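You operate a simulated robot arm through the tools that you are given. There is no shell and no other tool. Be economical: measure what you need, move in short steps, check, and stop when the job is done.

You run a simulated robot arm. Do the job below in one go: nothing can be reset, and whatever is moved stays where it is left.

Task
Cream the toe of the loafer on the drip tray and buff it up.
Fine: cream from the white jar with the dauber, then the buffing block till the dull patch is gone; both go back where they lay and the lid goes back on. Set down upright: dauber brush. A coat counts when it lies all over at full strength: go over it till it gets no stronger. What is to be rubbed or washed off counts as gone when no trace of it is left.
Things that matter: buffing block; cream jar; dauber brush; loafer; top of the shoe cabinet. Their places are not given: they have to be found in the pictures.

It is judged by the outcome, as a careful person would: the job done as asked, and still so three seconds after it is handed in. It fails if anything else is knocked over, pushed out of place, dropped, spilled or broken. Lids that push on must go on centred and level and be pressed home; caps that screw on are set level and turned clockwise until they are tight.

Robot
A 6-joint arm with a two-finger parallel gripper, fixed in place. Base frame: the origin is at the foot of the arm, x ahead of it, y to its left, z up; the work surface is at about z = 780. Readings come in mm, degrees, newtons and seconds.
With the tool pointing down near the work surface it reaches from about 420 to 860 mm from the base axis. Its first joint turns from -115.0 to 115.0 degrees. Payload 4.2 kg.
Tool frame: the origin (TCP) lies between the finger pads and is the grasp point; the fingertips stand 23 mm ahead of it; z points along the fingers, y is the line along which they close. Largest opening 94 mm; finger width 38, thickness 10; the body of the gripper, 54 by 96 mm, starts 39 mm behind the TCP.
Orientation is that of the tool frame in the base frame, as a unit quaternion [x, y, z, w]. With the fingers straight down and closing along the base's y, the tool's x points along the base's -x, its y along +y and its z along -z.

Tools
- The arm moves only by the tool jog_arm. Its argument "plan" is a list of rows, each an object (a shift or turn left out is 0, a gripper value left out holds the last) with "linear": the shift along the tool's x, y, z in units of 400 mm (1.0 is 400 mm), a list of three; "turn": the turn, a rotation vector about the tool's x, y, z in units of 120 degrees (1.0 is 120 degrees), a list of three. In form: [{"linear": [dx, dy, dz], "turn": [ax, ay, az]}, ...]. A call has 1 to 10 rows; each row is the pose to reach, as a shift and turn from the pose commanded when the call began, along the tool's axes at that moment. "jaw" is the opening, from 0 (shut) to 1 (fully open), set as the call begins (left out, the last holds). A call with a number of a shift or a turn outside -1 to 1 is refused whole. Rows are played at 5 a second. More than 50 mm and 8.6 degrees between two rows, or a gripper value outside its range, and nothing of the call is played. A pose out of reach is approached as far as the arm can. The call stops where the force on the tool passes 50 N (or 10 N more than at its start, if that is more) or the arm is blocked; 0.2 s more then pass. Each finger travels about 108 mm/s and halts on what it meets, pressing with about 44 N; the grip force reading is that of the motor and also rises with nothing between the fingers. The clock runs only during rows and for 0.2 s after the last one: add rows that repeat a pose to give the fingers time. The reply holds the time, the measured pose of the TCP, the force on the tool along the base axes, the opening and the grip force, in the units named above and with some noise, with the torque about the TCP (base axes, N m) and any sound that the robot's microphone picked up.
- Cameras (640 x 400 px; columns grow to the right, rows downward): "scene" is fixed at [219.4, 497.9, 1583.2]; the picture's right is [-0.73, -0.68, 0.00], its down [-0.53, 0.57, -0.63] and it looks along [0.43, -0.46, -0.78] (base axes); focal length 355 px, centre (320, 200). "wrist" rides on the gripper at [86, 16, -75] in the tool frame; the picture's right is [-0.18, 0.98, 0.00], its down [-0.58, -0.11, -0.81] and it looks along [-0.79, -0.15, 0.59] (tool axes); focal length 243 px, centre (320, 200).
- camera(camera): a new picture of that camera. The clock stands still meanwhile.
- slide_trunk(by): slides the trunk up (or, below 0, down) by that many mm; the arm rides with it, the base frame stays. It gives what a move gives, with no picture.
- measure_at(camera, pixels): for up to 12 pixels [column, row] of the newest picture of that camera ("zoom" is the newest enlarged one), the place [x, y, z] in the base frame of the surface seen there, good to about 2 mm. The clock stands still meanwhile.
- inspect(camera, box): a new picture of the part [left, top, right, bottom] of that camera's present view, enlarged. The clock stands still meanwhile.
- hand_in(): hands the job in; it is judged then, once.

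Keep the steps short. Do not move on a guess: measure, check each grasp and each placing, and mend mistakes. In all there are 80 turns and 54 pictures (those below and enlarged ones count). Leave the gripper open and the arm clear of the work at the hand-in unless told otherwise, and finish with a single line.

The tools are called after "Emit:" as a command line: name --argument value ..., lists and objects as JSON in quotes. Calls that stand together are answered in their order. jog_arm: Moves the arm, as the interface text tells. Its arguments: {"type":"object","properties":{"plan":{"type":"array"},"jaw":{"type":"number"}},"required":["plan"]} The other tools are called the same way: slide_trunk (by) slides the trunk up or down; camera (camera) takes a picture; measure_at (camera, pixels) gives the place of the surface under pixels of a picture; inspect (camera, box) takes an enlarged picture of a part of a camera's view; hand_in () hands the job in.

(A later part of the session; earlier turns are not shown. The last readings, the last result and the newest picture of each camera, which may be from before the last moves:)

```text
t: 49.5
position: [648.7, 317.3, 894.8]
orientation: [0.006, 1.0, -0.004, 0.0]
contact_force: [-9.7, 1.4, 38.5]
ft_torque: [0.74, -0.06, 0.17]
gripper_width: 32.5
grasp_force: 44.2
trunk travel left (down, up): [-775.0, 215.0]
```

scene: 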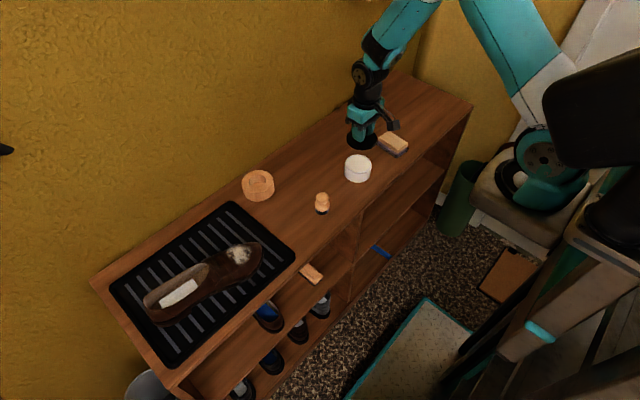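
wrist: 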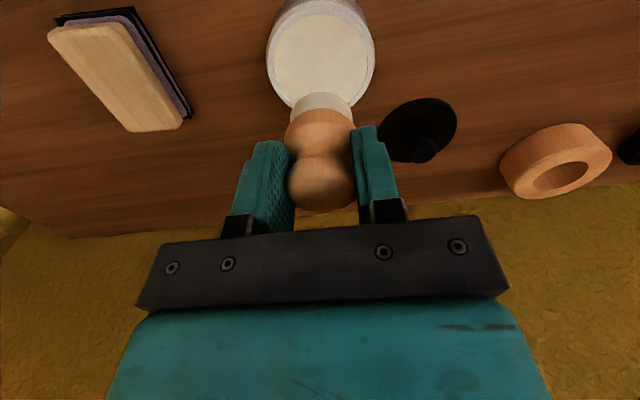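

Good contact. I'll do one more overall loop through the centre and toe side, then go back to the viewpoint.

Emit:
jog_arm --plan '[{"linear": [0.01, -0.02, 0.0]}, {"linear": [0.01, -0.05, 0.006]}, {"linear": [-0.01, -0.07, 0.008]}, {"linear": [-0.04, -0.075, 0.009]}, {"linear": [-0.07, -0.06, 0.008]}, {"linear": [-0.08, -0.03, 0.003]}, {"linear": [-0.05, -0.03, 0.0]}, {"linear": [-0.02, -0.03, 0.0]}, {"linear": [0.01, -0.03, 0.003]}, {"linear": [-0.03, -0.025, -0.04]}]'

Emit:
jog_arm --plan '[{"linear": [0, -0.05, -0.055]}, {"linear": [0.04, -0.12, -0.055]}, {"linear": [0.077, -0.194, -0.055]}, {"linear": [0.077, -0.194, -0.055]}]'

Emit:
inspect --camera "wrist" --box '[344, 40, 504, 140]'

```text
t: 51.7
position: [660.1, 305.3, 906.3]
orientation: [0.009, 1.0, -0.005, -0.002]
contact_force: [-0.5, 0.2, -0.5]
ft_torque: [-0.02, 0.02, 0.03]
gripper_width: 32.8
grasp_force: 43.8
trunk travel left (down, up): [-775.0, 215.0]
```

```text
t: 52.7
position: [629.9, 228.6, 929.8]
orientation: [0.009, 1.0, -0.005, -0.001]
contact_force: [-1.1, 0.2, -0.1]
ft_torque: [-0.01, 0.0, -0.04]
gripper_width: 32.8
grasp_force: 44.0
trunk travel left (down, up): [-775.0, 215.0]
```

```text
4.00 times, centred on (424, 90) of wrist
```

zoom: 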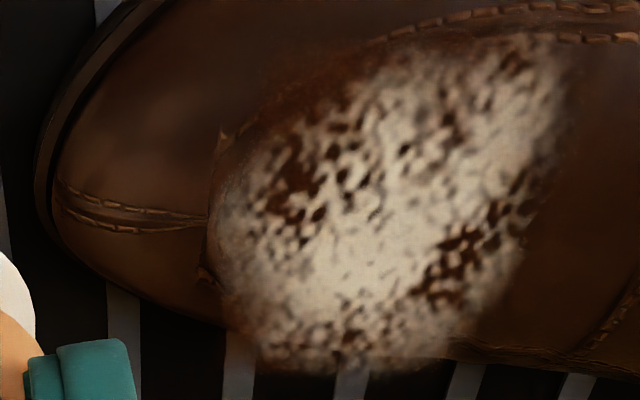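

The film now shows around the edges. A flat brush on the domed toe may miss the side slopes, so I'll do tilted strokes, starting with the near (low x) side tilted 10°.

Emit:
jog_arm --plan '[{"linear": [0, 0.1, 0], "turn": [0, -0.04, 0]}, {"linear": [0, 0.198, 0], "turn": [0, -0.083, 0]}, {"linear": [0, 0.198, 0.08], "turn": [0, -0.083, 0]}, {"linear": [0, 0.198, 0.1], "turn": [0, -0.083, 0]}, {"linear": [0, 0.198, 0.106], "turn": [0, -0.083, 0]}, {"linear": [0, 0.198, 0.11], "turn": [0, -0.083, 0]}]'

```text
t: 54.1
position: [631.0, 306.8, 888.0]
orientation: [0.009, 0.996, -0.005, 0.087]
contact_force: [-7.8, -7.5, 21.2]
ft_torque: [-0.04, -0.19, -0.07]
gripper_width: 32.6
grasp_force: 43.3
trunk travel left (down, up): [-775.0, 215.0]
```

The contact is flat at 21 N. I'll stroke along y here and finish lifted off.

Emit:
jog_arm --plan '[{"linear": [0, 0.02, -0.002]}, {"linear": [0, 0.04, -0.004]}, {"linear": [0, 0.02, -0.002]}, {"linear": [0, 0, 0]}, {"linear": [0, -0.025, 0.003]}, {"linear": [0, -0.045, 0.006]}, {"linear": [0, -0.02, 0.003]}, {"linear": [0, 0.02, -0.001]}, {"linear": [0, 0, 0]}, {"linear": [0, 0, -0.05]}]'

Emit:
jog_arm --plan '[{"linear": [0, 0, 0], "turn": [0, 0.06, 0]}, {"linear": [-0.05, 0, -0.02], "turn": [0, 0.12, 0]}, {"linear": [-0.1, 0, -0.03], "turn": [0, 0.166, 0]}, {"linear": [-0.14, 0, -0.03], "turn": [0, 0.166, 0]}, {"linear": [-0.14, 0, -0.03], "turn": [0, 0.166, 0]}]'

```text
t: 55.8
position: [632.9, 295.5, 885.4]
orientation: [0.015, 0.996, -0.013, 0.086]
contact_force: [-12.4, -19.8, 29.7]
ft_torque: [-0.53, -0.15, -0.29]
gripper_width: 32.5
grasp_force: 44.0
trunk travel left (down, up): [-775.0, 215.0]
stopped in row 8: the force on the tool passed its limit at 52 N (the readings are from after the stop); the commanded pose is now the measured one
```

```text
t: 57.0
position: [687.0, 297.2, 904.1]
orientation: [0.015, 0.996, -0.01, -0.089]
contact_force: [0.5, 0.1, -0.3]
ft_torque: [-0.02, -0.01, -0.01]
gripper_width: 32.9
grasp_force: 44.1
trunk travel left (down, up): [-775.0, 215.0]
```

Now the far side, tilted the other way. I'll lower until it touches.

Emit:
jog_arm --plan '[{"linear": [-0.008, 0.022, 0.01]}, {"linear": [-0.008, 0.022, 0.025]}, {"linear": [-0.008, 0.022, 0.032]}, {"linear": [-0.008, 0.022, 0.037]}, {"linear": [-0.008, 0.022, 0.041]}, {"linear": [-0.008, 0.022, 0.041]}]'

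```text
t: 58.4
position: [685.3, 305.6, 889.6]
orientation: [0.014, 0.996, -0.008, -0.088]
contact_force: [1.5, -0.1, 4.7]
ft_torque: [0.06, 0.04, -0.03]
gripper_width: 32.4
grasp_force: 44.0
trunk travel left (down, up): [-775.0, 215.0]
```

Emit:
jog_arm --plan '[{"linear": [0, 0, 0.006]}, {"linear": [0, 0.02, 0.004]}, {"linear": [0, 0.04, 0.003]}, {"linear": [0, 0.02, 0.004]}, {"linear": [0, 0, 0.006]}, {"linear": [0, -0.02, 0.007]}, {"linear": [0, -0.04, 0.009]}, {"linear": [0, -0.02, 0.007]}, {"linear": [0, 0.01, 0.004]}, {"linear": [0, 0, -0.06]}]'

Emit:
jog_arm --plan '[{"linear": [0, -0.06, -0.04], "turn": [0, -0.04, 0]}, {"linear": [0.06, -0.13, -0.04], "turn": [0, -0.083, 0]}, {"linear": [0.13, -0.195, -0.04], "turn": [0, -0.083, 0]}, {"linear": [0.13, -0.195, -0.04], "turn": [0, -0.083, 0]}]'

Emit:
inspect --camera "wrist" --box '[344, 40, 504, 140]'

```text
t: 60.6
position: [688.4, 305.9, 910.0]
orientation: [0.014, 0.996, -0.01, -0.09]
contact_force: [-0.1, 0.3, -1.3]
ft_torque: [0.0, -0.01, -0.02]
gripper_width: 32.5
grasp_force: 44.1
trunk travel left (down, up): [-775.0, 215.0]
```

```text
t: 61.6
position: [685.8, 268.3, 977.3]
orientation: [0.016, 0.999, -0.022, -0.026]
contact_force: [-0.7, 0.1, 0.2]
ft_torque: [0.01, 0.02, 0.03]
gripper_width: 32.7
grasp_force: 44.4
out of reach, approached as far as the arm can: row 1, 2, 3, 4
trunk travel left (down, up): [-775.0, 215.0]
```

```text
4.00 times, centred on (424, 90) of wrist
```

zoom: 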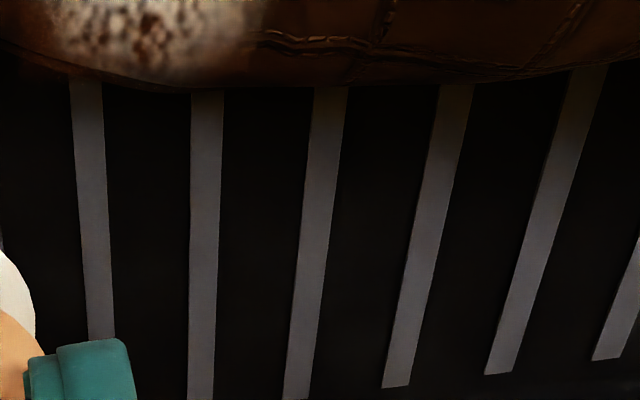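

The arm reports that it couldn't reach that pose and sits at z 977. I'll check its state with a hold.

Emit:
jog_arm --plan '[{"linear": [0, 0, 0]}, {"linear": [0, 0, 0]}]'

Emit:
camera --camera "scene"

```text
t: 62.2
position: [684.1, 269.1, 978.5]
orientation: [0.014, 0.999, -0.022, -0.026]
contact_force: [-0.3, 0.5, -0.6]
ft_torque: [0.0, -0.04, 0.0]
gripper_width: 32.8
grasp_force: 44.3
trunk travel left (down, up): [-775.0, 215.0]
```

```text
20 pictures are left
```

scene: 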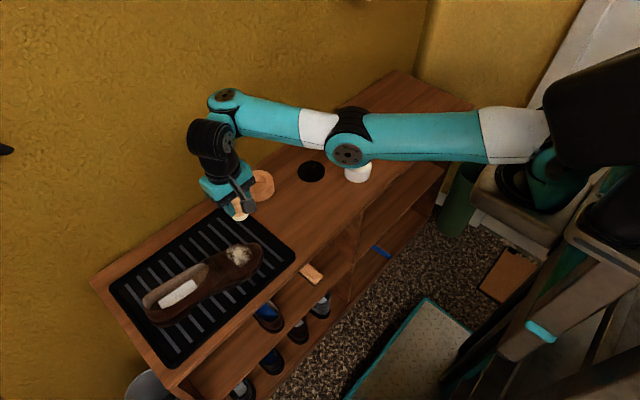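

The arm was just stretched near its limit and nothing is disturbed. I'll move back towards the base and straighten the tool, then look at the toe.

Emit:
jog_arm --plan '[{"linear": [0.08, 0, 0.03], "turn": [0.01, -0.025, 0]}, {"linear": [0.14, -0.05, 0.06], "turn": [0.02, -0.025, 0]}, {"linear": [0.14, -0.1, 0.12], "turn": [0.02, -0.025, 0]}, {"linear": [0.14, -0.1, 0.12], "turn": [0.02, -0.025, 0]}]'

Emit:
inspect --camera "wrist" --box '[344, 40, 504, 140]'

```text
t: 63.2
position: [669.3, 284.8, 980.3]
orientation: [0.013, 0.999, -0.048, -0.008]
contact_force: [0.4, 0.1, -1.9]
ft_torque: [0.03, 0.01, -0.01]
gripper_width: 33.0
grasp_force: 44.2
out of reach, approached as far as the arm can: row 1, 2, 3, 4
trunk travel left (down, up): [-775.0, 215.0]
```

```text
4.00 times, centred on (424, 90) of wrist
```

zoom: 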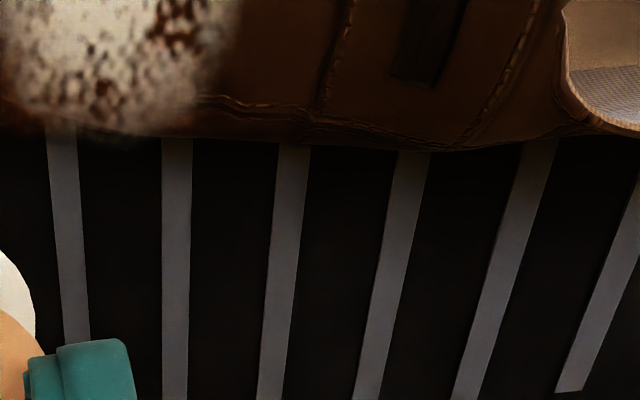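

It's still behaving as if caught at the stretched configuration. I'll try a plain small retreat towards the base.

Emit:
jog_arm --plan '[{"linear": [0.05, 0, 0]}, {"linear": [0.1, 0, 0]}, {"linear": [0.15, 0, 0]}, {"linear": [0.2, 0, 0]}, {"linear": [0.2, 0, 0]}]'

Emit:
camera --camera "scene"

```text
t: 64.4
position: [631.3, 325.9, 983.2]
orientation: [0.013, 0.999, -0.045, -0.004]
contact_force: [0.6, 0.3, -0.7]
ft_torque: [0.0, 0.0, -0.02]
gripper_width: 32.7
grasp_force: 44.1
out of reach, approached as far as the arm can: row 1, 2, 3, 4, 5
trunk travel left (down, up): [-775.0, 215.0]
```

```text
18 pictures are left
```

scene: 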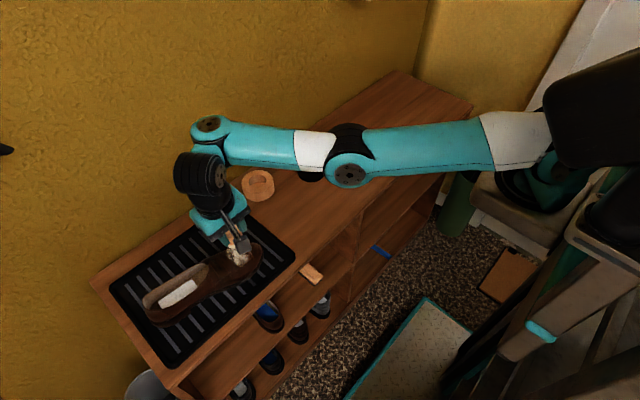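

The radius is shrinking slowly (736 → 727 → 710), so the arm is unstretching. I'll pull straight in radially, with holds.

Emit:
jog_arm --plan '[{"linear": [0.045, -0.023, 0]}, {"linear": [0.09, -0.046, 0]}, {"linear": [0.134, -0.069, 0]}, {"linear": [0.178, -0.092, 0]}, {"linear": [0.178, -0.092, 0]}, {"linear": [0.178, -0.092, 0]}, {"linear": [0.178, -0.092, 0]}, {"linear": [0.178, -0.092, 0]}, {"linear": [0.178, -0.092, 0]}]'

```text
t: 66.4
position: [606.0, 347.0, 981.3]
orientation: [0.013, 0.999, -0.045, -0.003]
contact_force: [0.1, -0.1, 0.1]
ft_torque: [0.03, 0.0, -0.02]
gripper_width: 32.6
grasp_force: 43.5
out of reach, approached as far as the arm can: row 1, 2, 3, 4, 5, 6, 7, 8, 9
trunk travel left (down, up): [-775.0, 215.0]
```

The arm is stuck near a straight elbow but is creeping inward (r≈698). I'll command a larger inward and upward target.

Emit:
jog_arm --plan '[{"linear": [0.09, -0.051, -0.03]}, {"linear": [0.18, -0.102, -0.06]}, {"linear": [0.27, -0.154, -0.09]}, {"linear": [0.36, -0.205, -0.12]}, {"linear": [0.45, -0.257, -0.15]}, {"linear": [0.54, -0.308, -0.18]}, {"linear": [0.54, -0.308, -0.18]}, {"linear": [0.54, -0.308, -0.18]}]'

```text
t: 68.2
position: [419.0, 445.4, 1099.4]
orientation: [0.013, 0.999, -0.044, -0.001]
contact_force: [1.2, -0.4, -1.0]
ft_torque: [0.03, 0.01, -0.01]
gripper_width: 32.5
grasp_force: 44.3
out of reach, approached as far as the arm can: row 1, 2, 3, 4, 5, 6, 7, 8
trunk travel left (down, up): [-775.0, 215.0]
```

From the readings, the outer limit is a sphere around a low shoulder, so going up made it worse. Moving down and in is the way out. At (419, 445) I'm in front of the cabinet, clear of it. I'll command down and towards (480, 330, 960).

Emit:
jog_arm --plan '[{"linear": [-0.03, -0.0575, 0.07]}, {"linear": [-0.06, -0.115, 0.14]}, {"linear": [-0.09, -0.1725, 0.21]}, {"linear": [-0.12, -0.23, 0.28]}, {"linear": [-0.152, -0.2875, 0.3475]}, {"linear": [-0.152, -0.2875, 0.3475]}, {"linear": [-0.152, -0.2875, 0.3475]}]'

Emit:
camera --camera "scene"

```text
t: 69.8
position: [509.0, 414.9, 991.2]
orientation: [0.012, 0.999, -0.044, -0.001]
contact_force: [0.4, -0.3, -1.4]
ft_torque: [0.02, 0.06, 0.0]
gripper_width: 32.5
grasp_force: 44.4
out of reach, approached as far as the arm can: row 1, 2, 3, 4, 5, 6, 7
trunk travel left (down, up): [-775.0, 215.0]
```

```text
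17 pictures are left
```

scene: 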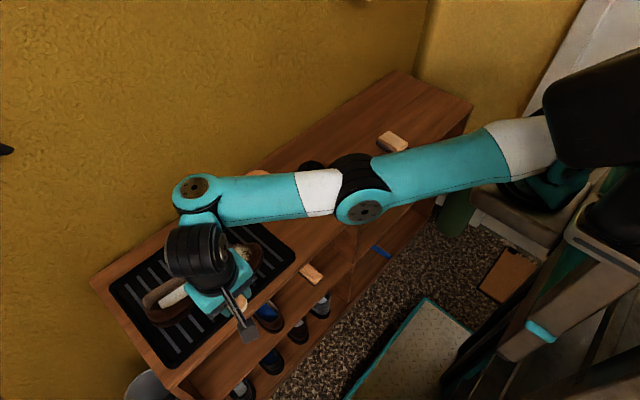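

It's progressing: the elbow is bending out of the straight pose. I'll continue inward towards (540, 230, 950).

Emit:
jog_arm --plan '[{"linear": [-0.02, -0.09, 0.02]}, {"linear": [-0.04, -0.18, 0.04]}, {"linear": [-0.06, -0.27, 0.06]}, {"linear": [-0.07, -0.36, 0.08]}, {"linear": [-0.078, -0.46, 0.1]}, {"linear": [-0.078, -0.46, 0.1]}, {"linear": [-0.078, -0.46, 0.1]}, {"linear": [-0.078, -0.46, 0.1]}, {"linear": [-0.078, -0.46, 0.1]}]'

```text
t: 71.8
position: [597.4, 354.8, 979.7]
orientation: [0.012, 0.999, -0.047, -0.004]
contact_force: [0.1, -0.3, 0.0]
ft_torque: [-0.01, 0.02, -0.03]
gripper_width: 32.8
grasp_force: 44.1
out of reach, approached as far as the arm can: row 1, 2, 3, 4, 5, 6, 7, 8, 9
trunk travel left (down, up): [-775.0, 215.0]
```

My read is that the elbow flipped through straight during the tilt. I'll stretch up and outward to bring it through straight again, then come inward, and check with a picture.

Emit:
jog_arm --plan '[{"linear": [-0.02, 0.0, -0.1]}, {"linear": [-0.04, 0.0, -0.2]}, {"linear": [-0.06, 0.0, -0.3]}, {"linear": [-0.08, 0.0, -0.4]}, {"linear": [-0.1, 0.0, -0.5]}, {"linear": [-0.12, 0.0, -0.6]}, {"linear": [-0.12, 0.0, -0.6]}]'

Emit:
camera --camera "scene"

```text
t: 73.4
position: [630.8, 369.4, 1209.4]
orientation: [0.012, 0.999, -0.042, -0.001]
contact_force: [-0.1, -0.4, -0.5]
ft_torque: [-0.01, 0.06, -0.03]
gripper_width: 32.8
grasp_force: 44.0
out of reach, approached as far as the arm can: row 6, 7
trunk travel left (down, up): [-775.0, 215.0]
```

```text
16 pictures are left
```

scene: 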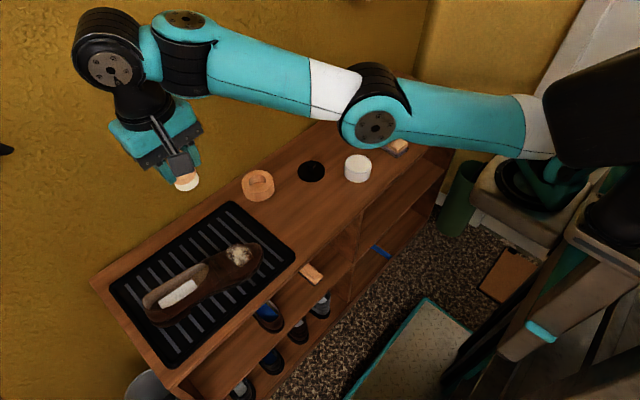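

The pose is tracked again and the arm is at its upper stretch. I'll push a bit past the limit, then come inward to let the elbow fold up, and look.

Emit:
jog_arm --plan '[{"linear": [-0.08, 0.04, -0.08]}, {"linear": [-0.16, 0.08, -0.16]}, {"linear": [-0.16, 0.08, -0.16]}, {"linear": [-0.08, 0.04, -0.08]}, {"linear": [0, 0, 0]}, {"linear": [0.08, -0.06, 0.0]}, {"linear": [0.16, -0.12, 0]}, {"linear": [0.22, -0.18, 0]}, {"linear": [0.22, -0.18, 0]}]'

Emit:
camera --camera "scene"

```text
t: 75.4
position: [553.3, 313.8, 1227.3]
orientation: [0.013, 0.999, -0.044, -0.001]
contact_force: [0.0, -0.3, -0.6]
ft_torque: [-0.01, 0.04, -0.03]
gripper_width: 32.7
grasp_force: 44.2
out of reach, approached as far as the arm can: row 1, 2, 3, 4, 8, 9
trunk travel left (down, up): [-775.0, 215.0]
```

```text
15 pictures are left
```

scene: 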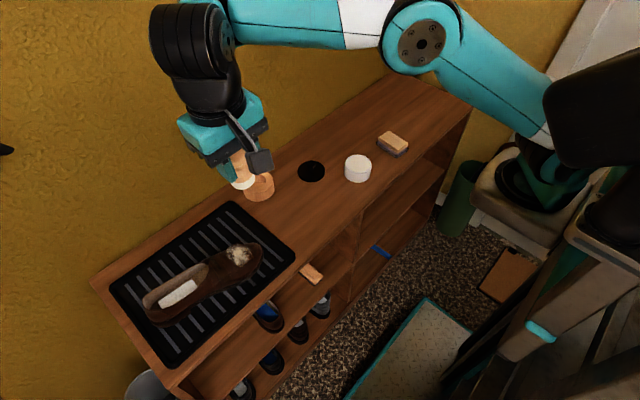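

The elbow now looks folded upward. I'll come down and slightly across to test tracking.

Emit:
jog_arm --plan '[{"linear": [0, 0, 0.1]}, {"linear": [0, 0, 0.2]}, {"linear": [0, -0.03, 0.3]}, {"linear": [0, -0.1, 0.37]}, {"linear": [0, -0.18, 0.44]}, {"linear": [0, -0.26, 0.5]}, {"linear": [0, -0.36, 0.54]}, {"linear": [0, -0.45, 0.58]}, {"linear": [0, -0.45, 0.58]}]'

```text
t: 77.4
position: [668.0, 290.3, 1074.1]
orientation: [0.011, 0.999, -0.044, -0.001]
contact_force: [-0.5, -0.7, -1.0]
ft_torque: [0.01, 0.0, -0.01]
gripper_width: 32.6
grasp_force: 44.5
out of reach, approached as far as the arm can: row 1, 2, 3, 4, 5, 6, 7, 8, 9
trunk travel left (down, up): [-775.0, 215.0]
```

Emit:
camera --camera "scene"

```text
14 pictures are left
```

scene: 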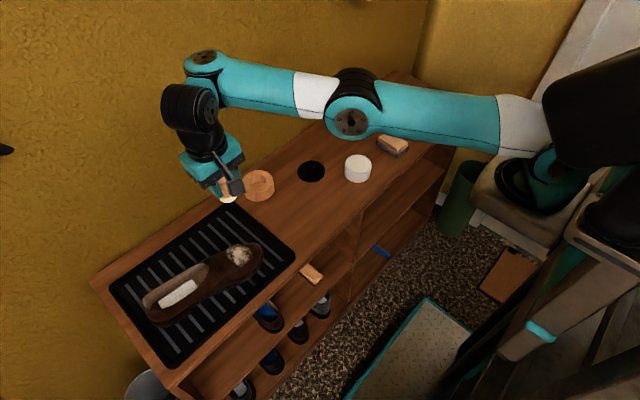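

I'll measure points on the arm links to understand its posture.

Emit:
measure_at --camera "scene" --pixels '[[540, 125], [500, 120], [430, 112], [385, 100], [350, 122], [350, 85], [310, 95], [250, 80], [205, 58], [190, 100], [205, 140], [215, 165]]'

```text
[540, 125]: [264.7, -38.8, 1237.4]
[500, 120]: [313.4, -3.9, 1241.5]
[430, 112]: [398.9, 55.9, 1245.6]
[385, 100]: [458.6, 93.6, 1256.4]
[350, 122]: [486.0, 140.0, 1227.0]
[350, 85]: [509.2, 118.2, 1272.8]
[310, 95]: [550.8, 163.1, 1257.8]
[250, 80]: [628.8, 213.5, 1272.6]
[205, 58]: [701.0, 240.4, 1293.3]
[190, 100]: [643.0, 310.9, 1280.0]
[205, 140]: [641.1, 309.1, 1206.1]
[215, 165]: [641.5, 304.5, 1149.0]
```

The arm is straight and level with the elbow hardly bent. I'll run a small diagnostic of tilts and shifts here in free air; the reply lists which rows are reachable.

Emit:
jog_arm --plan '[{"linear": [0, 0, 0]}, {"linear": [0, 0, 0], "turn": [0, -0.066, 0]}, {"linear": [0, 0, 0]}, {"linear": [0, 0, 0], "turn": [0, 0.066, 0]}, {"linear": [0, 0, 0]}, {"linear": [0, 0, 0], "turn": [-0.05, 0, 0]}, {"linear": [0, 0, 0], "turn": [0.05, 0, 0]}, {"linear": [-0.04, 0, -0.02]}, {"linear": [0, 0, -0.08]}, {"linear": [0, 0, 0]}]'

```text
refused: row 7 steps farther than a row can; nothing moved
```

Emit:
jog_arm --plan '[{"linear": [0, 0, 0]}, {"linear": [0, 0, 0], "turn": [0, -0.066, 0]}, {"linear": [0, 0, 0]}, {"linear": [0, 0, 0], "turn": [0, 0.066, 0]}, {"linear": [0, 0, 0]}, {"linear": [0, 0, 0], "turn": [-0.05, 0, 0]}, {"linear": [0, 0, 0]}, {"linear": [0, 0, 0], "turn": [0, 0, 0.06]}, {"linear": [0, 0, -0.08]}, {"linear": [0, 0, 0]}]'

```text
t: 79.6
position: [663.3, 297.0, 1080.0]
orientation: [0.012, 0.999, -0.043, 0.0]
contact_force: [0.1, 0.8, -0.8]
ft_torque: [0.03, -0.03, -0.06]
gripper_width: 32.4
grasp_force: 43.7
out of reach, approached as far as the arm can: row 2, 6
trunk travel left (down, up): [-775.0, 215.0]
```

The upward and outward tilt rows work, but the inward tilt doesn't. That fits an elbow-down fold with the shoulder at its stop. I'll stretch outward, sweep downward while stretched, then come inward low so the elbow folds up.

Emit:
jog_arm --plan '[{"linear": [-0.091, 0.041, 0]}, {"linear": [-0.182, 0.082, 0]}, {"linear": [-0.2, 0.09, 0.06]}, {"linear": [-0.2, 0.09, 0.14]}, {"linear": [-0.2, 0.09, 0.22]}, {"linear": [-0.16, 0.07, 0.3]}, {"linear": [-0.09, 0.04, 0.34]}, {"linear": [0, 0, 0.34]}, {"linear": [0.02, -0.01, 0.34]}, {"linear": [0.02, -0.01, 0.34]}]'

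```text
t: 81.8
position: [661.9, 290.6, 974.6]
orientation: [0.012, 0.999, -0.051, -0.013]
contact_force: [0.5, 0.0, 0.0]
ft_torque: [0.0, 0.0, 0.03]
gripper_width: 32.8
grasp_force: 44.2
out of reach, approached as far as the arm can: row 2, 3, 4, 5, 6, 7, 8, 9, 10
trunk travel left (down, up): [-775.0, 215.0]
```

That didn't free it, but the trunk gives another way. In this fold everything above the boundary is reachable, so lowering the shoulder brings the work into reach. I'll go up, level the tool, then slide the trunk down 260 mm, which leaves the TCP well above the work.

Emit:
jog_arm --plan '[{"linear": [0, 0, -0.1]}, {"linear": [0, 0, -0.2]}, {"linear": [0, 0, -0.3]}, {"linear": [0, 0, -0.4]}, {"linear": [0, 0, -0.5]}, {"linear": [0, 0, -0.55], "turn": [-0.024, -0.006, 0]}, {"linear": [0, 0, -0.55], "turn": [-0.048, -0.0125, 0]}, {"linear": [0, 0, -0.55], "turn": [-0.048, -0.0125, 0]}]'

Emit:
slide_trunk --by -230

Emit:
jog_arm --plan '[{"linear": [0, 0, 0]}, {"linear": [0, -0.05, 0]}]'

```text
t: 83.6
position: [663.3, 310.7, 1192.7]
orientation: [0.013, 1.0, 0.007, 0.013]
contact_force: [0.3, -0.2, 0.1]
ft_torque: [0.01, -0.02, -0.02]
gripper_width: 32.7
grasp_force: 44.4
out of reach, approached as far as the arm can: row 1
trunk travel left (down, up): [-775.0, 215.0]
```

```text
t: 86.0
position: [662.2, 310.3, 961.7]
orientation: [0.012, 1.0, 0.007, 0.013]
contact_force: [0.5, 0.1, -1.2]
ft_torque: [0.01, -0.01, -0.03]
gripper_width: 32.7
grasp_force: 43.7
trunk travel left (down, up): [-545.0, 445.0]
```

```text
t: 86.6
position: [662.3, 291.7, 962.1]
orientation: [0.012, 1.0, 0.006, 0.013]
contact_force: [-0.2, 0.2, -1.0]
ft_torque: [0.0, 0.0, 0.01]
gripper_width: 32.5
grasp_force: 43.7
trunk travel left (down, up): [-545.0, 445.0]
```

Tracking is normal again. I'll carry the dauber over its old place at (628, 48), levelling the tool, and check it.

Emit:
jog_arm --plan '[{"linear": [0.012, -0.1, 0], "turn": [0.006, 0.0125, 0]}, {"linear": [0.024, -0.2, 0], "turn": [0.006, 0.0125, 0]}, {"linear": [0.036, -0.3, 0], "turn": [0.006, 0.0125, 0]}, {"linear": [0.048, -0.4, 0], "turn": [0.006, 0.0125, 0]}, {"linear": [0.06, -0.5, 0], "turn": [0.006, 0.0125, 0]}, {"linear": [0.07, -0.611, 0], "turn": [0.006, 0.0125, 0]}, {"linear": [0.07, -0.611, 0.1], "turn": [0.006, 0.0125, 0]}, {"linear": [0.07, -0.611, 0.22], "turn": [0.006, 0.0125, 0]}, {"linear": [0.07, -0.611, 0.22], "turn": [0.006, 0.0125, 0]}]'

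Emit:
inspect --camera "scene" --box '[270, 150, 366, 220]'

Emit:
inspect --camera "scene" --box '[196, 216, 292, 290]'

```text
t: 88.6
position: [750.1, 102.3, 973.3]
orientation: [0.013, 1.0, -0.001, 0.0]
contact_force: [0.0, -0.3, -1.2]
ft_torque: [0.0, 0.05, 0.01]
gripper_width: 32.7
grasp_force: 43.6
out of reach, approached as far as the arm can: row 1, 2, 3, 4, 5, 6, 7, 8, 9
trunk travel left (down, up): [-545.0, 445.0]
```

```text
5.71 times, centred on (318, 185) of scene
```

zoom: 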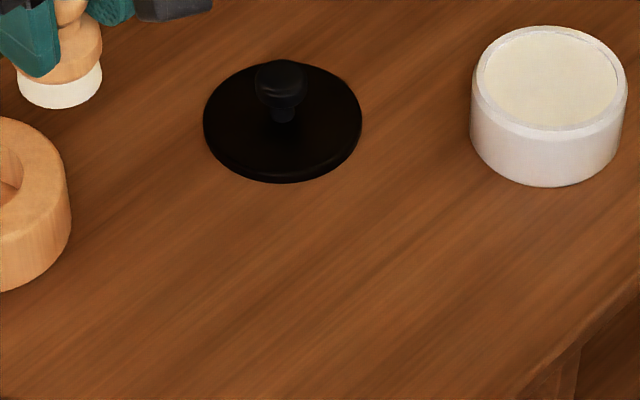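

```text
5.41 times, centred on (244, 253) of scene
```

zoom: 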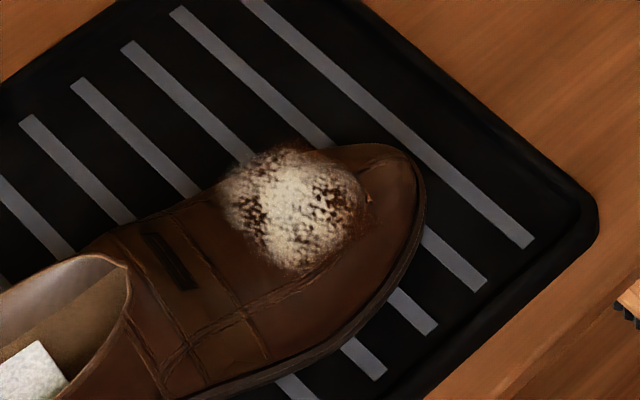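

It lost tracking again when moved inward in big steps. Near the straight posture each step needs a large elbow change, so I'll try inward in small 5 mm rows.

Emit:
jog_arm --plan '[{"linear": [0.0125, -0.0017, 0]}, {"linear": [0.025, -0.0034, 0]}, {"linear": [0.0375, -0.005, 0]}, {"linear": [0.05, -0.0068, 0]}, {"linear": [0.0625, -0.0085, 0]}, {"linear": [0.075, -0.01, 0]}, {"linear": [0.0875, -0.012, 0]}, {"linear": [0.1, -0.0135, 0]}, {"linear": [0.1125, -0.015, 0]}, {"linear": [0.125, -0.017, 0]}]'

Emit:
camera --camera "scene"

Emit:
measure_at --camera "scene" --pixels '[[540, 165], [500, 160], [430, 150], [400, 140], [370, 130], [350, 125], [320, 110], [300, 100], [280, 95], [260, 90], [250, 110], [240, 130]]'

```text
t: 90.8
position: [731.8, 111.3, 996.8]
orientation: [0.012, 1.0, 0.001, -0.002]
contact_force: [0.9, -0.5, -0.9]
ft_torque: [0.03, 0.04, 0.0]
gripper_width: 32.8
grasp_force: 43.8
out of reach, approached as far as the arm can: row 1, 2, 3, 4, 5, 6, 7, 8, 9, 10
trunk travel left (down, up): [-545.0, 445.0]
```

```text
11 pictures are left
```

scene: 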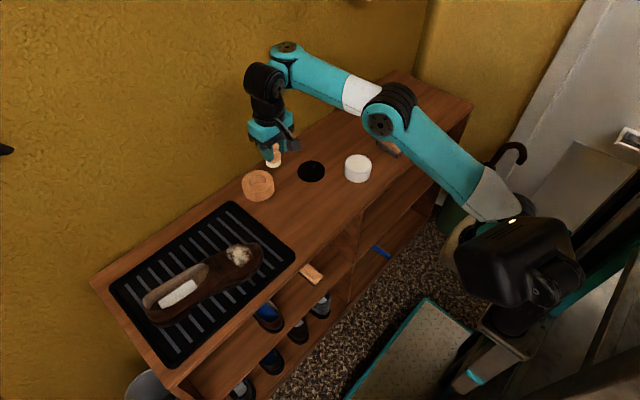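

```text
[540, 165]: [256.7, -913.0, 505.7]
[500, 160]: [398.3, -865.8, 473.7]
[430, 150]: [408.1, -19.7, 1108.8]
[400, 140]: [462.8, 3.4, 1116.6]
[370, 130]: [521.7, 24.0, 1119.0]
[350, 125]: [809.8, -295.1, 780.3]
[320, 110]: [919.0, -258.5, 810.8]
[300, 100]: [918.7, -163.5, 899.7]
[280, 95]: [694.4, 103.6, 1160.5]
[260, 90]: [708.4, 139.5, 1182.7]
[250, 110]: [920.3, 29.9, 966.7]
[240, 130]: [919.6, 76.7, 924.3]
```

Emit:
measure_at --camera "scene" --pixels '[[510, 265], [495, 200], [470, 180], [450, 160], [410, 125], [380, 122], [385, 100], [360, 95], [330, 82], [305, 68], [287, 50], [265, 80]]'

```text
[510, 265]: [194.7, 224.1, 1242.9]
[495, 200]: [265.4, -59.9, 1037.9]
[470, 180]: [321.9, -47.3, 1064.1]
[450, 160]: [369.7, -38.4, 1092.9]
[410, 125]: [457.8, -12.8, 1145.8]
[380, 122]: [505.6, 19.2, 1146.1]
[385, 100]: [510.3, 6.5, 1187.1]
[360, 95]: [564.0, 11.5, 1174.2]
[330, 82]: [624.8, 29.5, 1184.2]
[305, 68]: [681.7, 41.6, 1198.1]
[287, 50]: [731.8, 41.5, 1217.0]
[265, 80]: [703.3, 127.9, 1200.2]
```

The links show the arm near-straight again, sloping up. At t=75, pushing past the limit and then pulling in did fold the elbow upward. I'll repeat that here with small inward rows.

Emit:
jog_arm --plan '[{"linear": [-0.08, 0.01, -0.08]}, {"linear": [-0.12, 0.015, -0.12]}, {"linear": [-0.06, 0.008, -0.06]}, {"linear": [0, 0, 0]}, {"linear": [0.04, -0.005, 0]}, {"linear": [0.08, -0.01, 0]}, {"linear": [0.12, -0.016, 0]}, {"linear": [0.16, -0.021, 0]}, {"linear": [0.2, -0.027, 0]}, {"linear": [0.24, -0.032, 0]}]'

```text
t: 93.0
position: [637.8, 100.9, 997.5]
orientation: [0.013, 1.0, 0.001, 0.0]
contact_force: [-0.5, 0.2, -0.5]
ft_torque: [-0.01, 0.03, 0.0]
gripper_width: 32.9
grasp_force: 44.2
trunk travel left (down, up): [-545.0, 445.0]
```

All rows were reached, so the arm folded properly. I'll continue gently towards the dauber's place and down.

Emit:
jog_arm --plan '[{"linear": [0.005, -0.03, 0.02]}, {"linear": [0.01, -0.06, 0.05]}, {"linear": [0.015, -0.1, 0.08]}, {"linear": [0.021, -0.133, 0.11]}, {"linear": [0.021, -0.133, 0.15]}, {"linear": [0.021, -0.133, 0.2]}, {"linear": [0.021, -0.133, 0.25]}, {"linear": [0.021, -0.133, 0.29]}, {"linear": [0.021, -0.133, 0.29]}]'

Emit:
camera --camera "scene"

```text
t: 95.0
position: [625.9, 48.1, 880.5]
orientation: [0.012, 1.0, 0.001, 0.0]
contact_force: [0.5, 0.5, -0.5]
ft_torque: [-0.01, 0.01, 0.01]
gripper_width: 32.6
grasp_force: 43.5
trunk travel left (down, up): [-545.0, 445.0]
```

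```text
10 pictures are left
```

scene: 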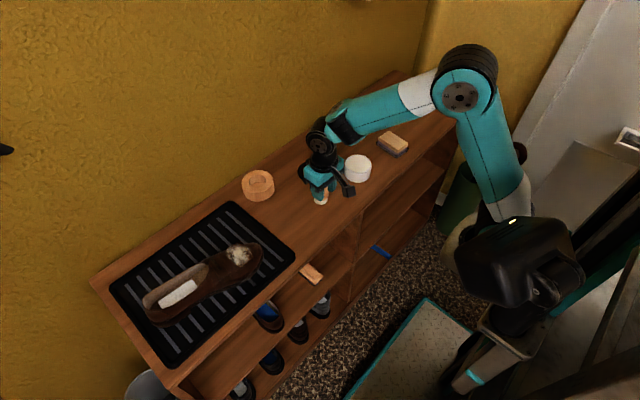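

The elbow is up and the dauber hangs over its old place. I'll lower it to the table, release, rise, and go over to the buffing block with the matching yaw.

Emit:
jog_arm --plan '[{"linear": [-0.005, 0, 0.06]}, {"linear": [-0.005, 0, 0.09]}, {"linear": [-0.005, 0, 0.1]}, {"linear": [-0.005, 0, 0.105]}, {"linear": [-0.005, 0, 0.109]}, {"linear": [-0.005, 0, 0.112]}, {"linear": [-0.005, 0, 0.112]}]'

Emit:
jog_arm --plan '[{"linear": [0, 0, 0]}, {"linear": [0, 0, 0]}, {"linear": [0, 0, 0]}, {"linear": [0, 0, 0]}, {"linear": [0, 0, -0.08]}, {"linear": [0, 0, -0.17]}, {"linear": [0, 0, -0.25]}, {"linear": [0, 0, -0.25]}]' --jaw 1

Emit:
jog_arm --plan '[{"linear": [-0.004, -0.107, 0], "turn": [0, 0, 0.004]}, {"linear": [-0.009, -0.214, 0], "turn": [0, 0, 0.008]}, {"linear": [-0.013, -0.321, 0], "turn": [0, 0, 0.012]}, {"linear": [-0.018, -0.428, 0], "turn": [0, 0, 0.016]}, {"linear": [-0.022, -0.535, 0], "turn": [0, 0, 0.02]}, {"linear": [-0.027, -0.642, 0], "turn": [0, 0, 0.024]}, {"linear": [-0.031, -0.749, 0], "turn": [0, 0, 0.029]}, {"linear": [-0.0355, -0.855, 0], "turn": [0, 0, 0.029]}, {"linear": [-0.0355, -0.855, 0], "turn": [0, 0, 0.029]}]'

Emit:
inspect --camera "scene" --box '[290, 130, 386, 220]'

Emit:
camera --camera "wrist"

```text
t: 96.6
position: [629.7, 49.3, 836.5]
orientation: [0.012, 1.0, 0.001, -0.001]
contact_force: [-0.4, -0.5, -1.1]
ft_torque: [-0.01, 0.03, 0.01]
gripper_width: 32.5
grasp_force: 44.0
trunk travel left (down, up): [-545.0, 445.0]
```

```text
t: 98.4
position: [629.7, 46.9, 935.2]
orientation: [0.012, 1.0, 0.001, -0.001]
contact_force: [0.2, 0.6, -0.1]
ft_torque: [0.01, 0.02, -0.01]
gripper_width: 94.1
grasp_force: 0.0
trunk travel left (down, up): [-545.0, 445.0]
```

```text
t: 100.4
position: [635.4, -295.9, 937.4]
orientation: [0.043, 0.999, 0.001, 0.0]
contact_force: [0.6, 0.2, -0.5]
ft_torque: [-0.02, 0.0, 0.0]
gripper_width: 94.0
grasp_force: 0.1
trunk travel left (down, up): [-545.0, 445.0]
```

```text
4.44 times, centred on (338, 175) of scene
```

zoom: 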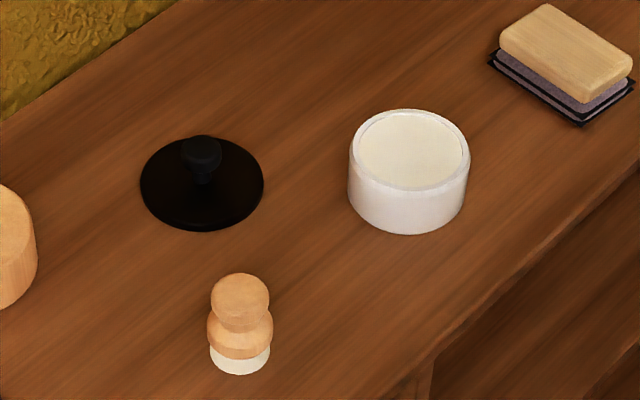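

```text
8 pictures are left
```

wrist: 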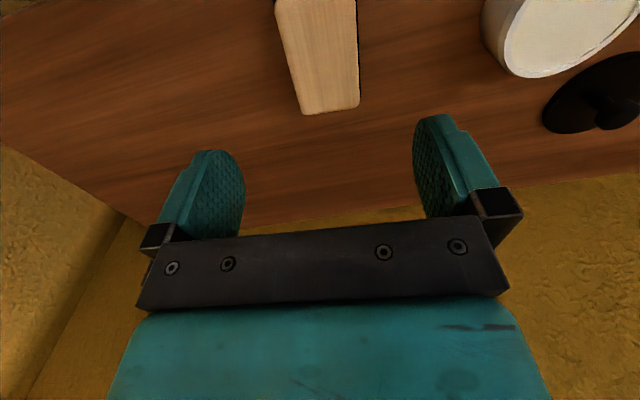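

The dauber stands upright in its place. The block is aligned below me, with its wood at z 806–820. I'll descend with the fingertips at about 800, close, lift, and check.

Emit:
jog_arm --plan '[{"linear": [0, 0.003, 0.1]}, {"linear": [0, 0.003, 0.2]}, {"linear": [0, 0.003, 0.26]}, {"linear": [0, 0.003, 0.286]}, {"linear": [0, 0.003, 0.286]}]'

Emit:
jog_arm --plan '[{"linear": [0, 0, 0]}, {"linear": [0, 0, 0]}, {"linear": [0, 0, 0]}, {"linear": [0, 0, 0]}]' --jaw 0

Emit:
jog_arm --plan '[{"linear": [0, 0, -0.04]}, {"linear": [0, 0, -0.12]}, {"linear": [0, 0, -0.22]}, {"linear": [0, 0, -0.28]}, {"linear": [0, 0, -0.28]}]'

Emit:
inspect --camera "scene" --box '[350, 90, 446, 170]'

```text
t: 101.6
position: [635.1, -293.2, 822.2]
orientation: [0.043, 0.999, 0.001, 0.0]
contact_force: [0.2, 0.3, 0.6]
ft_torque: [-0.02, 0.03, -0.02]
gripper_width: 94.0
grasp_force: 0.1
trunk travel left (down, up): [-545.0, 445.0]
```

```text
t: 102.6
position: [633.8, -291.7, 821.8]
orientation: [0.042, 0.999, 0.001, 0.0]
contact_force: [0.1, -0.1, -0.2]
ft_torque: [0.02, 0.02, 0.02]
gripper_width: 56.8
grasp_force: 44.0
trunk travel left (down, up): [-545.0, 445.0]
```

```text
t: 103.8
position: [633.6, -294.4, 935.6]
orientation: [0.043, 0.999, 0.001, 0.0]
contact_force: [0.0, 0.0, -0.4]
ft_torque: [0.01, 0.02, 0.02]
gripper_width: 56.9
grasp_force: 44.0
trunk travel left (down, up): [-545.0, 445.0]
```

```text
5.00 times, centred on (398, 130) of scene
```

zoom: 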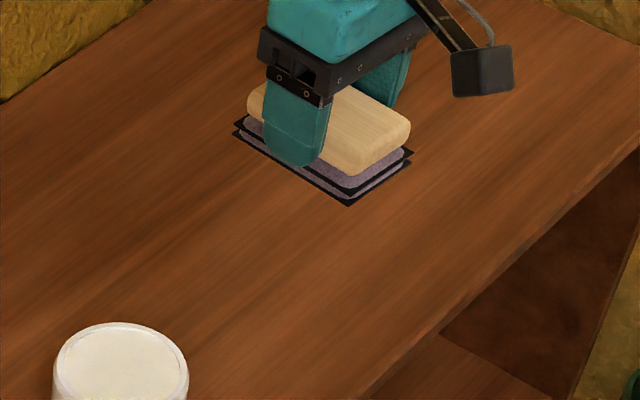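

The whole block is held at width 56.8, with its bottom 41.5 mm below the TCP. I'll carry it over to the shoe and come close to the toe.

Emit:
jog_arm --plan '[{"linear": [0.004, 0.093, 0]}, {"linear": [0.0085, 0.187, 0]}, {"linear": [0.013, 0.28, 0]}, {"linear": [0.017, 0.373, 0]}, {"linear": [0.0215, 0.467, 0]}, {"linear": [0.026, 0.56, 0]}, {"linear": [0.03, 0.653, 0]}, {"linear": [0.0345, 0.747, 0]}]'

Emit:
jog_arm --plan '[{"linear": [0.004, 0.093, 0]}, {"linear": [0.0085, 0.187, 0]}, {"linear": [0.013, 0.28, 0]}, {"linear": [0.017, 0.373, 0]}, {"linear": [0.0215, 0.467, 0]}, {"linear": [0.026, 0.56, 0]}, {"linear": [0.03, 0.653, 0]}, {"linear": [0.0345, 0.747, 0]}, {"linear": [0.0345, 0.747, 0.06]}, {"linear": [0.0345, 0.747, 0.12]}]'

Emit:
jog_arm --plan '[{"linear": [0, 0, 0.01]}, {"linear": [0, 0, 0.018]}, {"linear": [0, 0, 0.023]}, {"linear": [0, 0, 0.027]}, {"linear": [0, 0, 0.03]}, {"linear": [0, 0, 0.03]}]'

```text
t: 105.6
position: [646.8, 7.1, 934.8]
orientation: [0.042, 0.999, 0.001, 0.001]
contact_force: [0.0, -0.2, -1.2]
ft_torque: [0.02, -0.02, 0.0]
gripper_width: 57.1
grasp_force: 44.1
trunk travel left (down, up): [-545.0, 445.0]
```

```text
t: 107.8
position: [657.5, 305.7, 888.2]
orientation: [0.041, 0.999, 0.001, 0.001]
contact_force: [-0.3, 0.1, 0.1]
ft_torque: [0.0, 0.01, 0.04]
gripper_width: 57.1
grasp_force: 43.9
trunk travel left (down, up): [-545.0, 445.0]
```

```text
t: 109.2
position: [657.6, 305.4, 876.6]
orientation: [0.044, 0.999, 0.002, 0.002]
contact_force: [-4.0, -9.8, 33.7]
ft_torque: [0.65, -0.04, 0.09]
gripper_width: 57.1
grasp_force: 43.9
trunk travel left (down, up): [-545.0, 445.0]
```

Contact is made at 34 N. I'll rub back and forth over the whole patch in several passes, then lift off to look.

Emit:
jog_arm --plan '[{"linear": [0.03, -0.01, -0.003]}, {"linear": [-0.03, -0.01, -0.003]}, {"linear": [0.03, -0.025, 0]}, {"linear": [-0.03, -0.025, 0]}, {"linear": [0.03, -0.045, 0.005]}, {"linear": [-0.03, -0.045, 0.005]}, {"linear": [0.03, -0.03, 0.001]}, {"linear": [-0.03, -0.01, -0.003]}, {"linear": [0.03, 0.005, -0.004]}, {"linear": [0, 0, -0.004]}]'

Emit:
jog_arm --plan '[{"linear": [-0.03, 0.01, -0.001]}, {"linear": [0.03, 0.01, -0.001]}, {"linear": [-0.03, 0.025, -0.004]}, {"linear": [0.03, 0.025, -0.004]}, {"linear": [-0.03, 0.01, 0]}, {"linear": [0.03, -0.01, 0.002]}, {"linear": [-0.03, -0.03, 0.005]}, {"linear": [0.03, -0.05, 0.009]}, {"linear": [-0.03, -0.03, 0.005]}, {"linear": [0, 0, 0]}]'

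Emit:
jog_arm --plan '[{"linear": [0, 0, -0.05]}, {"linear": [0, -0.08, -0.12]}, {"linear": [0, -0.18, -0.12]}, {"linear": [0, -0.28, -0.12]}, {"linear": [0, -0.36, -0.12]}]'

Emit:
inspect --camera "scene" --box '[218, 236, 266, 270]'

```text
t: 111.4
position: [656.1, 305.2, 875.9]
orientation: [0.04, 0.999, 0.001, 0.0]
contact_force: [-10.4, -1.3, 21.4]
ft_torque: [0.66, 0.22, 0.28]
gripper_width: 57.1
grasp_force: 43.7
trunk travel left (down, up): [-545.0, 445.0]
```

```text
t: 113.6
position: [658.8, 302.9, 876.4]
orientation: [0.045, 0.999, 0.002, 0.001]
contact_force: [7.1, -15.9, 24.8]
ft_torque: [0.21, -0.43, -0.34]
gripper_width: 57.2
grasp_force: 43.7
trunk travel left (down, up): [-545.0, 445.0]
```

```text
t: 114.8
position: [644.1, 162.1, 925.1]
orientation: [0.042, 0.999, 0.001, 0.0]
contact_force: [0.5, -0.5, -0.4]
ft_torque: [0.0, -0.02, 0.01]
gripper_width: 57.3
grasp_force: 43.8
trunk travel left (down, up): [-545.0, 445.0]
```

```text
11.76 times, centred on (242, 253) of scene
```

zoom: 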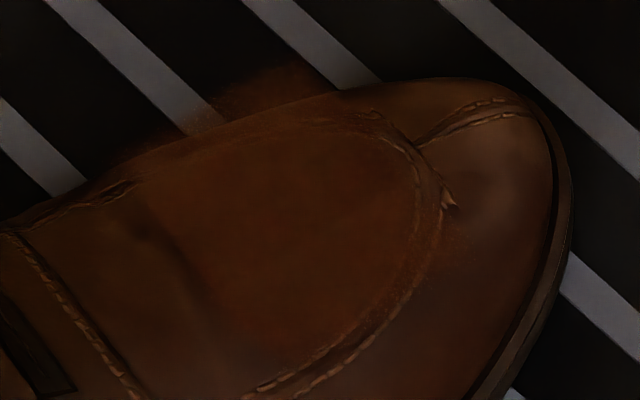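

The dull patch is gone and an even brown film shows. The left (vamp) edge might be weaker, so I'll check it from the close viewpoint.

Emit:
jog_arm --plan '[{"linear": [0.025, 0.08, 0], "turn": [0, 0, -0.018]}, {"linear": [0.049, 0.164, -0.012], "turn": [0, 0, -0.036]}, {"linear": [0.049, 0.164, -0.012], "turn": [0, 0, -0.036]}]'

Emit:
inspect --camera "wrist" --box '[344, 30, 520, 140]'

```text
t: 115.6
position: [630.5, 228.7, 929.8]
orientation: [0.004, 1.0, 0.001, 0.0]
contact_force: [0.0, 0.5, -0.8]
ft_torque: [-0.03, 0.0, 0.0]
gripper_width: 57.3
grasp_force: 44.5
trunk travel left (down, up): [-545.0, 445.0]
```

```text
3.64 times, centred on (432, 85) of wrist
```

zoom: 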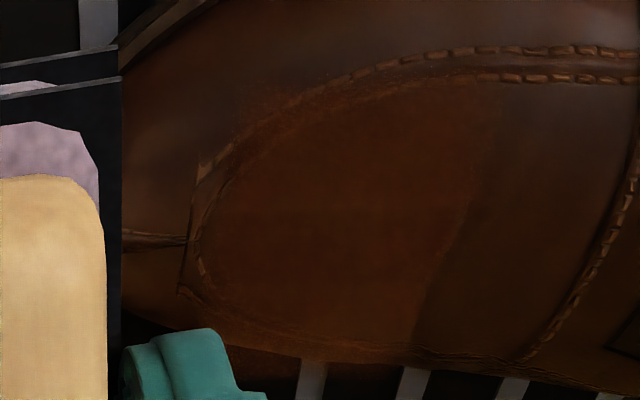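

The cream film is even across the whole former patch, with no dull trace left. I'll carry the block back over its place with its original yaw.

Emit:
jog_arm --plan '[{"linear": [-0.0013, -0.09, 0]}, {"linear": [-0.0025, -0.18, 0]}, {"linear": [-0.004, -0.27, 0]}, {"linear": [-0.005, -0.36, 0]}, {"linear": [-0.0063, -0.45, 0]}, {"linear": [-0.0075, -0.54, 0]}, {"linear": [-0.009, -0.6, 0]}, {"linear": [-0.01, -0.652, 0]}]'

Emit:
jog_arm --plan '[{"linear": [-0.0013, -0.09, 0], "turn": [0, 0, 0.006]}, {"linear": [-0.0025, -0.18, 0], "turn": [0, 0, 0.012]}, {"linear": [-0.004, -0.27, 0], "turn": [0, 0, 0.018]}, {"linear": [-0.005, -0.36, 0], "turn": [0, 0, 0.024]}, {"linear": [-0.0063, -0.45, 0], "turn": [0, 0, 0.03]}, {"linear": [-0.0075, -0.54, 0], "turn": [0, 0, 0.0368]}, {"linear": [-0.009, -0.6, 0], "turn": [0, 0, 0.0368]}, {"linear": [-0.01, -0.652, 0], "turn": [0, 0, 0.0368]}, {"linear": [-0.01, -0.652, 0.1], "turn": [0, 0, 0.0368]}, {"linear": [-0.01, -0.652, 0.2], "turn": [0, 0, 0.0368]}]'

Emit:
jog_arm --plan '[{"linear": [0, 0, 0]}, {"linear": [0, 0, 0]}]'

```text
t: 117.4
position: [634.5, -31.5, 929.0]
orientation: [0.004, 1.0, 0.001, 0.0]
contact_force: [0.2, 0.6, -1.0]
ft_torque: [0.02, 0.02, 0.0]
gripper_width: 57.2
grasp_force: 43.9
trunk travel left (down, up): [-545.0, 445.0]
```

```text
t: 119.6
position: [634.6, -291.9, 849.4]
orientation: [0.044, 0.999, 0.001, 0.001]
contact_force: [0.2, -0.7, -0.2]
ft_torque: [-0.03, -0.01, -0.01]
gripper_width: 57.2
grasp_force: 44.0
trunk travel left (down, up): [-545.0, 445.0]
```

```text
t: 120.2
position: [635.7, -292.1, 848.0]
orientation: [0.044, 0.999, 0.0, 0.001]
contact_force: [0.4, -0.3, -1.0]
ft_torque: [0.0, 0.03, 0.03]
gripper_width: 57.3
grasp_force: 43.8
trunk travel left (down, up): [-545.0, 445.0]
```

I'll set the block down, release, rise, bring the trunk back up to its original height, and move to hover over the lid.

Emit:
jog_arm --plan '[{"linear": [0.002, -0.003, 0.03]}, {"linear": [0.002, -0.003, 0.05]}, {"linear": [0.002, -0.003, 0.06]}, {"linear": [0.002, -0.003, 0.065]}, {"linear": [0.002, -0.003, 0.0685]}, {"linear": [0.002, -0.003, 0.0685]}]'

Emit:
jog_arm --plan '[{"linear": [0, 0, 0]}, {"linear": [0, 0, 0]}, {"linear": [0, 0, 0]}, {"linear": [0, 0, 0]}, {"linear": [0, 0, -0.05]}, {"linear": [0, 0, -0.12]}, {"linear": [0, 0, -0.18]}, {"linear": [0, 0, -0.18]}]' --jaw 1

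Emit:
slide_trunk --by 230

Emit:
jog_arm --plan '[{"linear": [-0.01, 0.03, 0.09], "turn": [0, 0, -0.005]}, {"linear": [-0.03, 0.09, 0.17], "turn": [0, 0, -0.01]}, {"linear": [-0.06, 0.17, 0.24], "turn": [0, 0, -0.015]}, {"linear": [-0.095, 0.25, 0.3], "turn": [0, 0, -0.02]}, {"linear": [-0.13, 0.34, 0.36], "turn": [0, 0, -0.025]}, {"linear": [-0.165, 0.43, 0.42], "turn": [0, 0, -0.03]}, {"linear": [-0.2, 0.52, 0.47], "turn": [0, 0, -0.035]}, {"linear": [-0.23, 0.6, 0.52], "turn": [0, 0, -0.042]}, {"linear": [-0.248, 0.656, 0.555], "turn": [0, 0, -0.042]}, {"linear": [-0.248, 0.656, 0.555], "turn": [0, 0, -0.042]}]'

Emit:
inspect --camera "scene" --box '[290, 110, 426, 220]'

```text
t: 121.6
position: [634.4, -292.9, 821.1]
orientation: [0.043, 0.999, 0.0, 0.001]
contact_force: [-1.4, 2.6, 15.9]
ft_torque: [-0.36, 0.25, -0.05]
gripper_width: 57.3
grasp_force: 44.0
trunk travel left (down, up): [-545.0, 445.0]
```

```text
t: 123.4
position: [632.9, -292.5, 892.0]
orientation: [0.043, 0.999, 0.001, 0.0]
contact_force: [-0.5, 0.4, 0.4]
ft_torque: [0.0, 0.0, 0.01]
gripper_width: 94.0
grasp_force: 0.1
trunk travel left (down, up): [-545.0, 445.0]
```

```text
t: 125.8
position: [633.4, -292.8, 1121.7]
orientation: [0.044, 0.999, 0.001, 0.0]
contact_force: [0.1, -0.2, 0.7]
ft_torque: [0.01, 0.01, 0.02]
gripper_width: 94.0
grasp_force: 0.1
trunk travel left (down, up): [-775.0, 215.0]
```

```text
t: 128.1
position: [754.1, -41.9, 900.3]
orientation: [-0.001, 1.0, 0.002, 0.0]
contact_force: [-0.2, 0.6, -0.3]
ft_torque: [-0.03, 0.0, 0.0]
gripper_width: 94.1
grasp_force: 0.0
trunk travel left (down, up): [-775.0, 215.0]
```

```text
3.64 times, centred on (358, 165) of scene
```

zoom: 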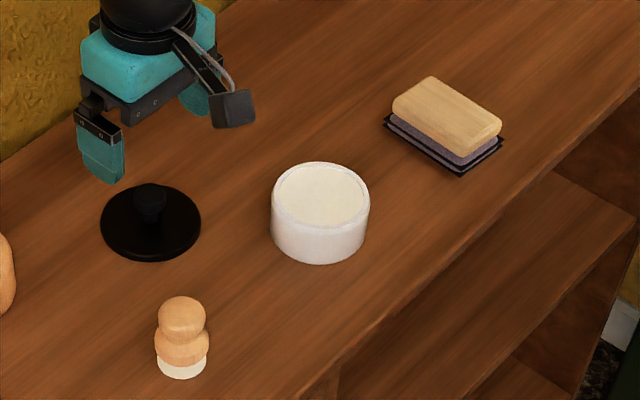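

Everything is in place. I'll grasp the lid by its knob, lift it, and carry it over the jar.

Emit:
jog_arm --plan '[{"linear": [-0.0055, 0.004, 0.1]}, {"linear": [-0.0055, 0.004, 0.18]}, {"linear": [-0.0055, 0.004, 0.2135]}, {"linear": [-0.0055, 0.004, 0.2135]}]'

Emit:
jog_arm --plan '[{"linear": [0, 0, 0]}, {"linear": [0, 0, 0]}, {"linear": [0, 0, 0]}, {"linear": [0, 0, 0]}]' --jaw 0

Emit:
jog_arm --plan '[{"linear": [0, 0, -0.08]}, {"linear": [0, 0, -0.16]}, {"linear": [0.02, -0.015, -0.25]}, {"linear": [0.09, -0.07, -0.25]}, {"linear": [0.16, -0.13, -0.25]}, {"linear": [0.23, -0.19, -0.25]}, {"linear": [0.2745, -0.225, -0.25]}, {"linear": [0.2745, -0.225, -0.2]}, {"linear": [0.2745, -0.225, -0.16]}, {"linear": [0.2745, -0.225, -0.16]}]'

Emit:
jog_arm --plan '[{"linear": [0, 0, 0]}]'

Emit:
inspect --camera "scene" --box '[325, 130, 389, 190]'

```text
t: 129.1
position: [758.7, -37.4, 813.7]
orientation: [-0.001, 1.0, 0.0, 0.0]
contact_force: [0.2, -0.3, -0.2]
ft_torque: [-0.03, -0.01, 0.0]
gripper_width: 94.0
grasp_force: 0.2
trunk travel left (down, up): [-775.0, 215.0]
```

```text
t: 130.1
position: [758.6, -36.5, 815.5]
orientation: [-0.001, 1.0, 0.001, 0.0]
contact_force: [-0.2, 0.6, 0.1]
ft_torque: [-0.03, 0.0, -0.04]
gripper_width: 26.1
grasp_force: 43.8
trunk travel left (down, up): [-775.0, 215.0]
```

```text
t: 132.2
position: [649.4, -128.0, 878.5]
orientation: [-0.001, 1.0, 0.001, 0.0]
contact_force: [-0.1, -0.1, 0.3]
ft_torque: [-0.03, 0.02, 0.02]
gripper_width: 25.8
grasp_force: 43.8
trunk travel left (down, up): [-775.0, 215.0]
```

```text
t: 132.7
position: [648.7, -127.8, 879.4]
orientation: [0.0, 1.0, 0.001, 0.0]
contact_force: [0.1, -0.3, -1.1]
ft_torque: [0.01, -0.02, 0.0]
gripper_width: 25.9
grasp_force: 44.2
trunk travel left (down, up): [-775.0, 215.0]
```

```text
6.67 times, centred on (357, 160) of scene
```

zoom: 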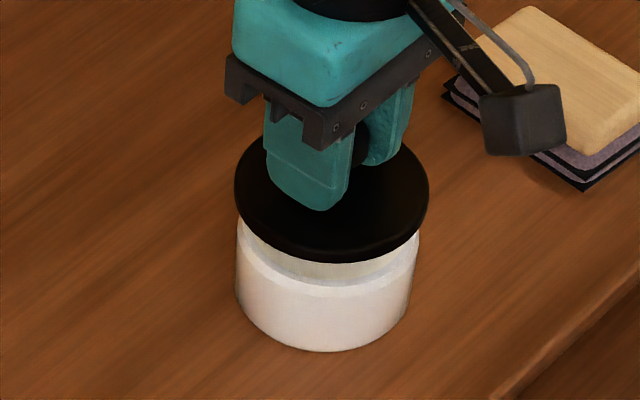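

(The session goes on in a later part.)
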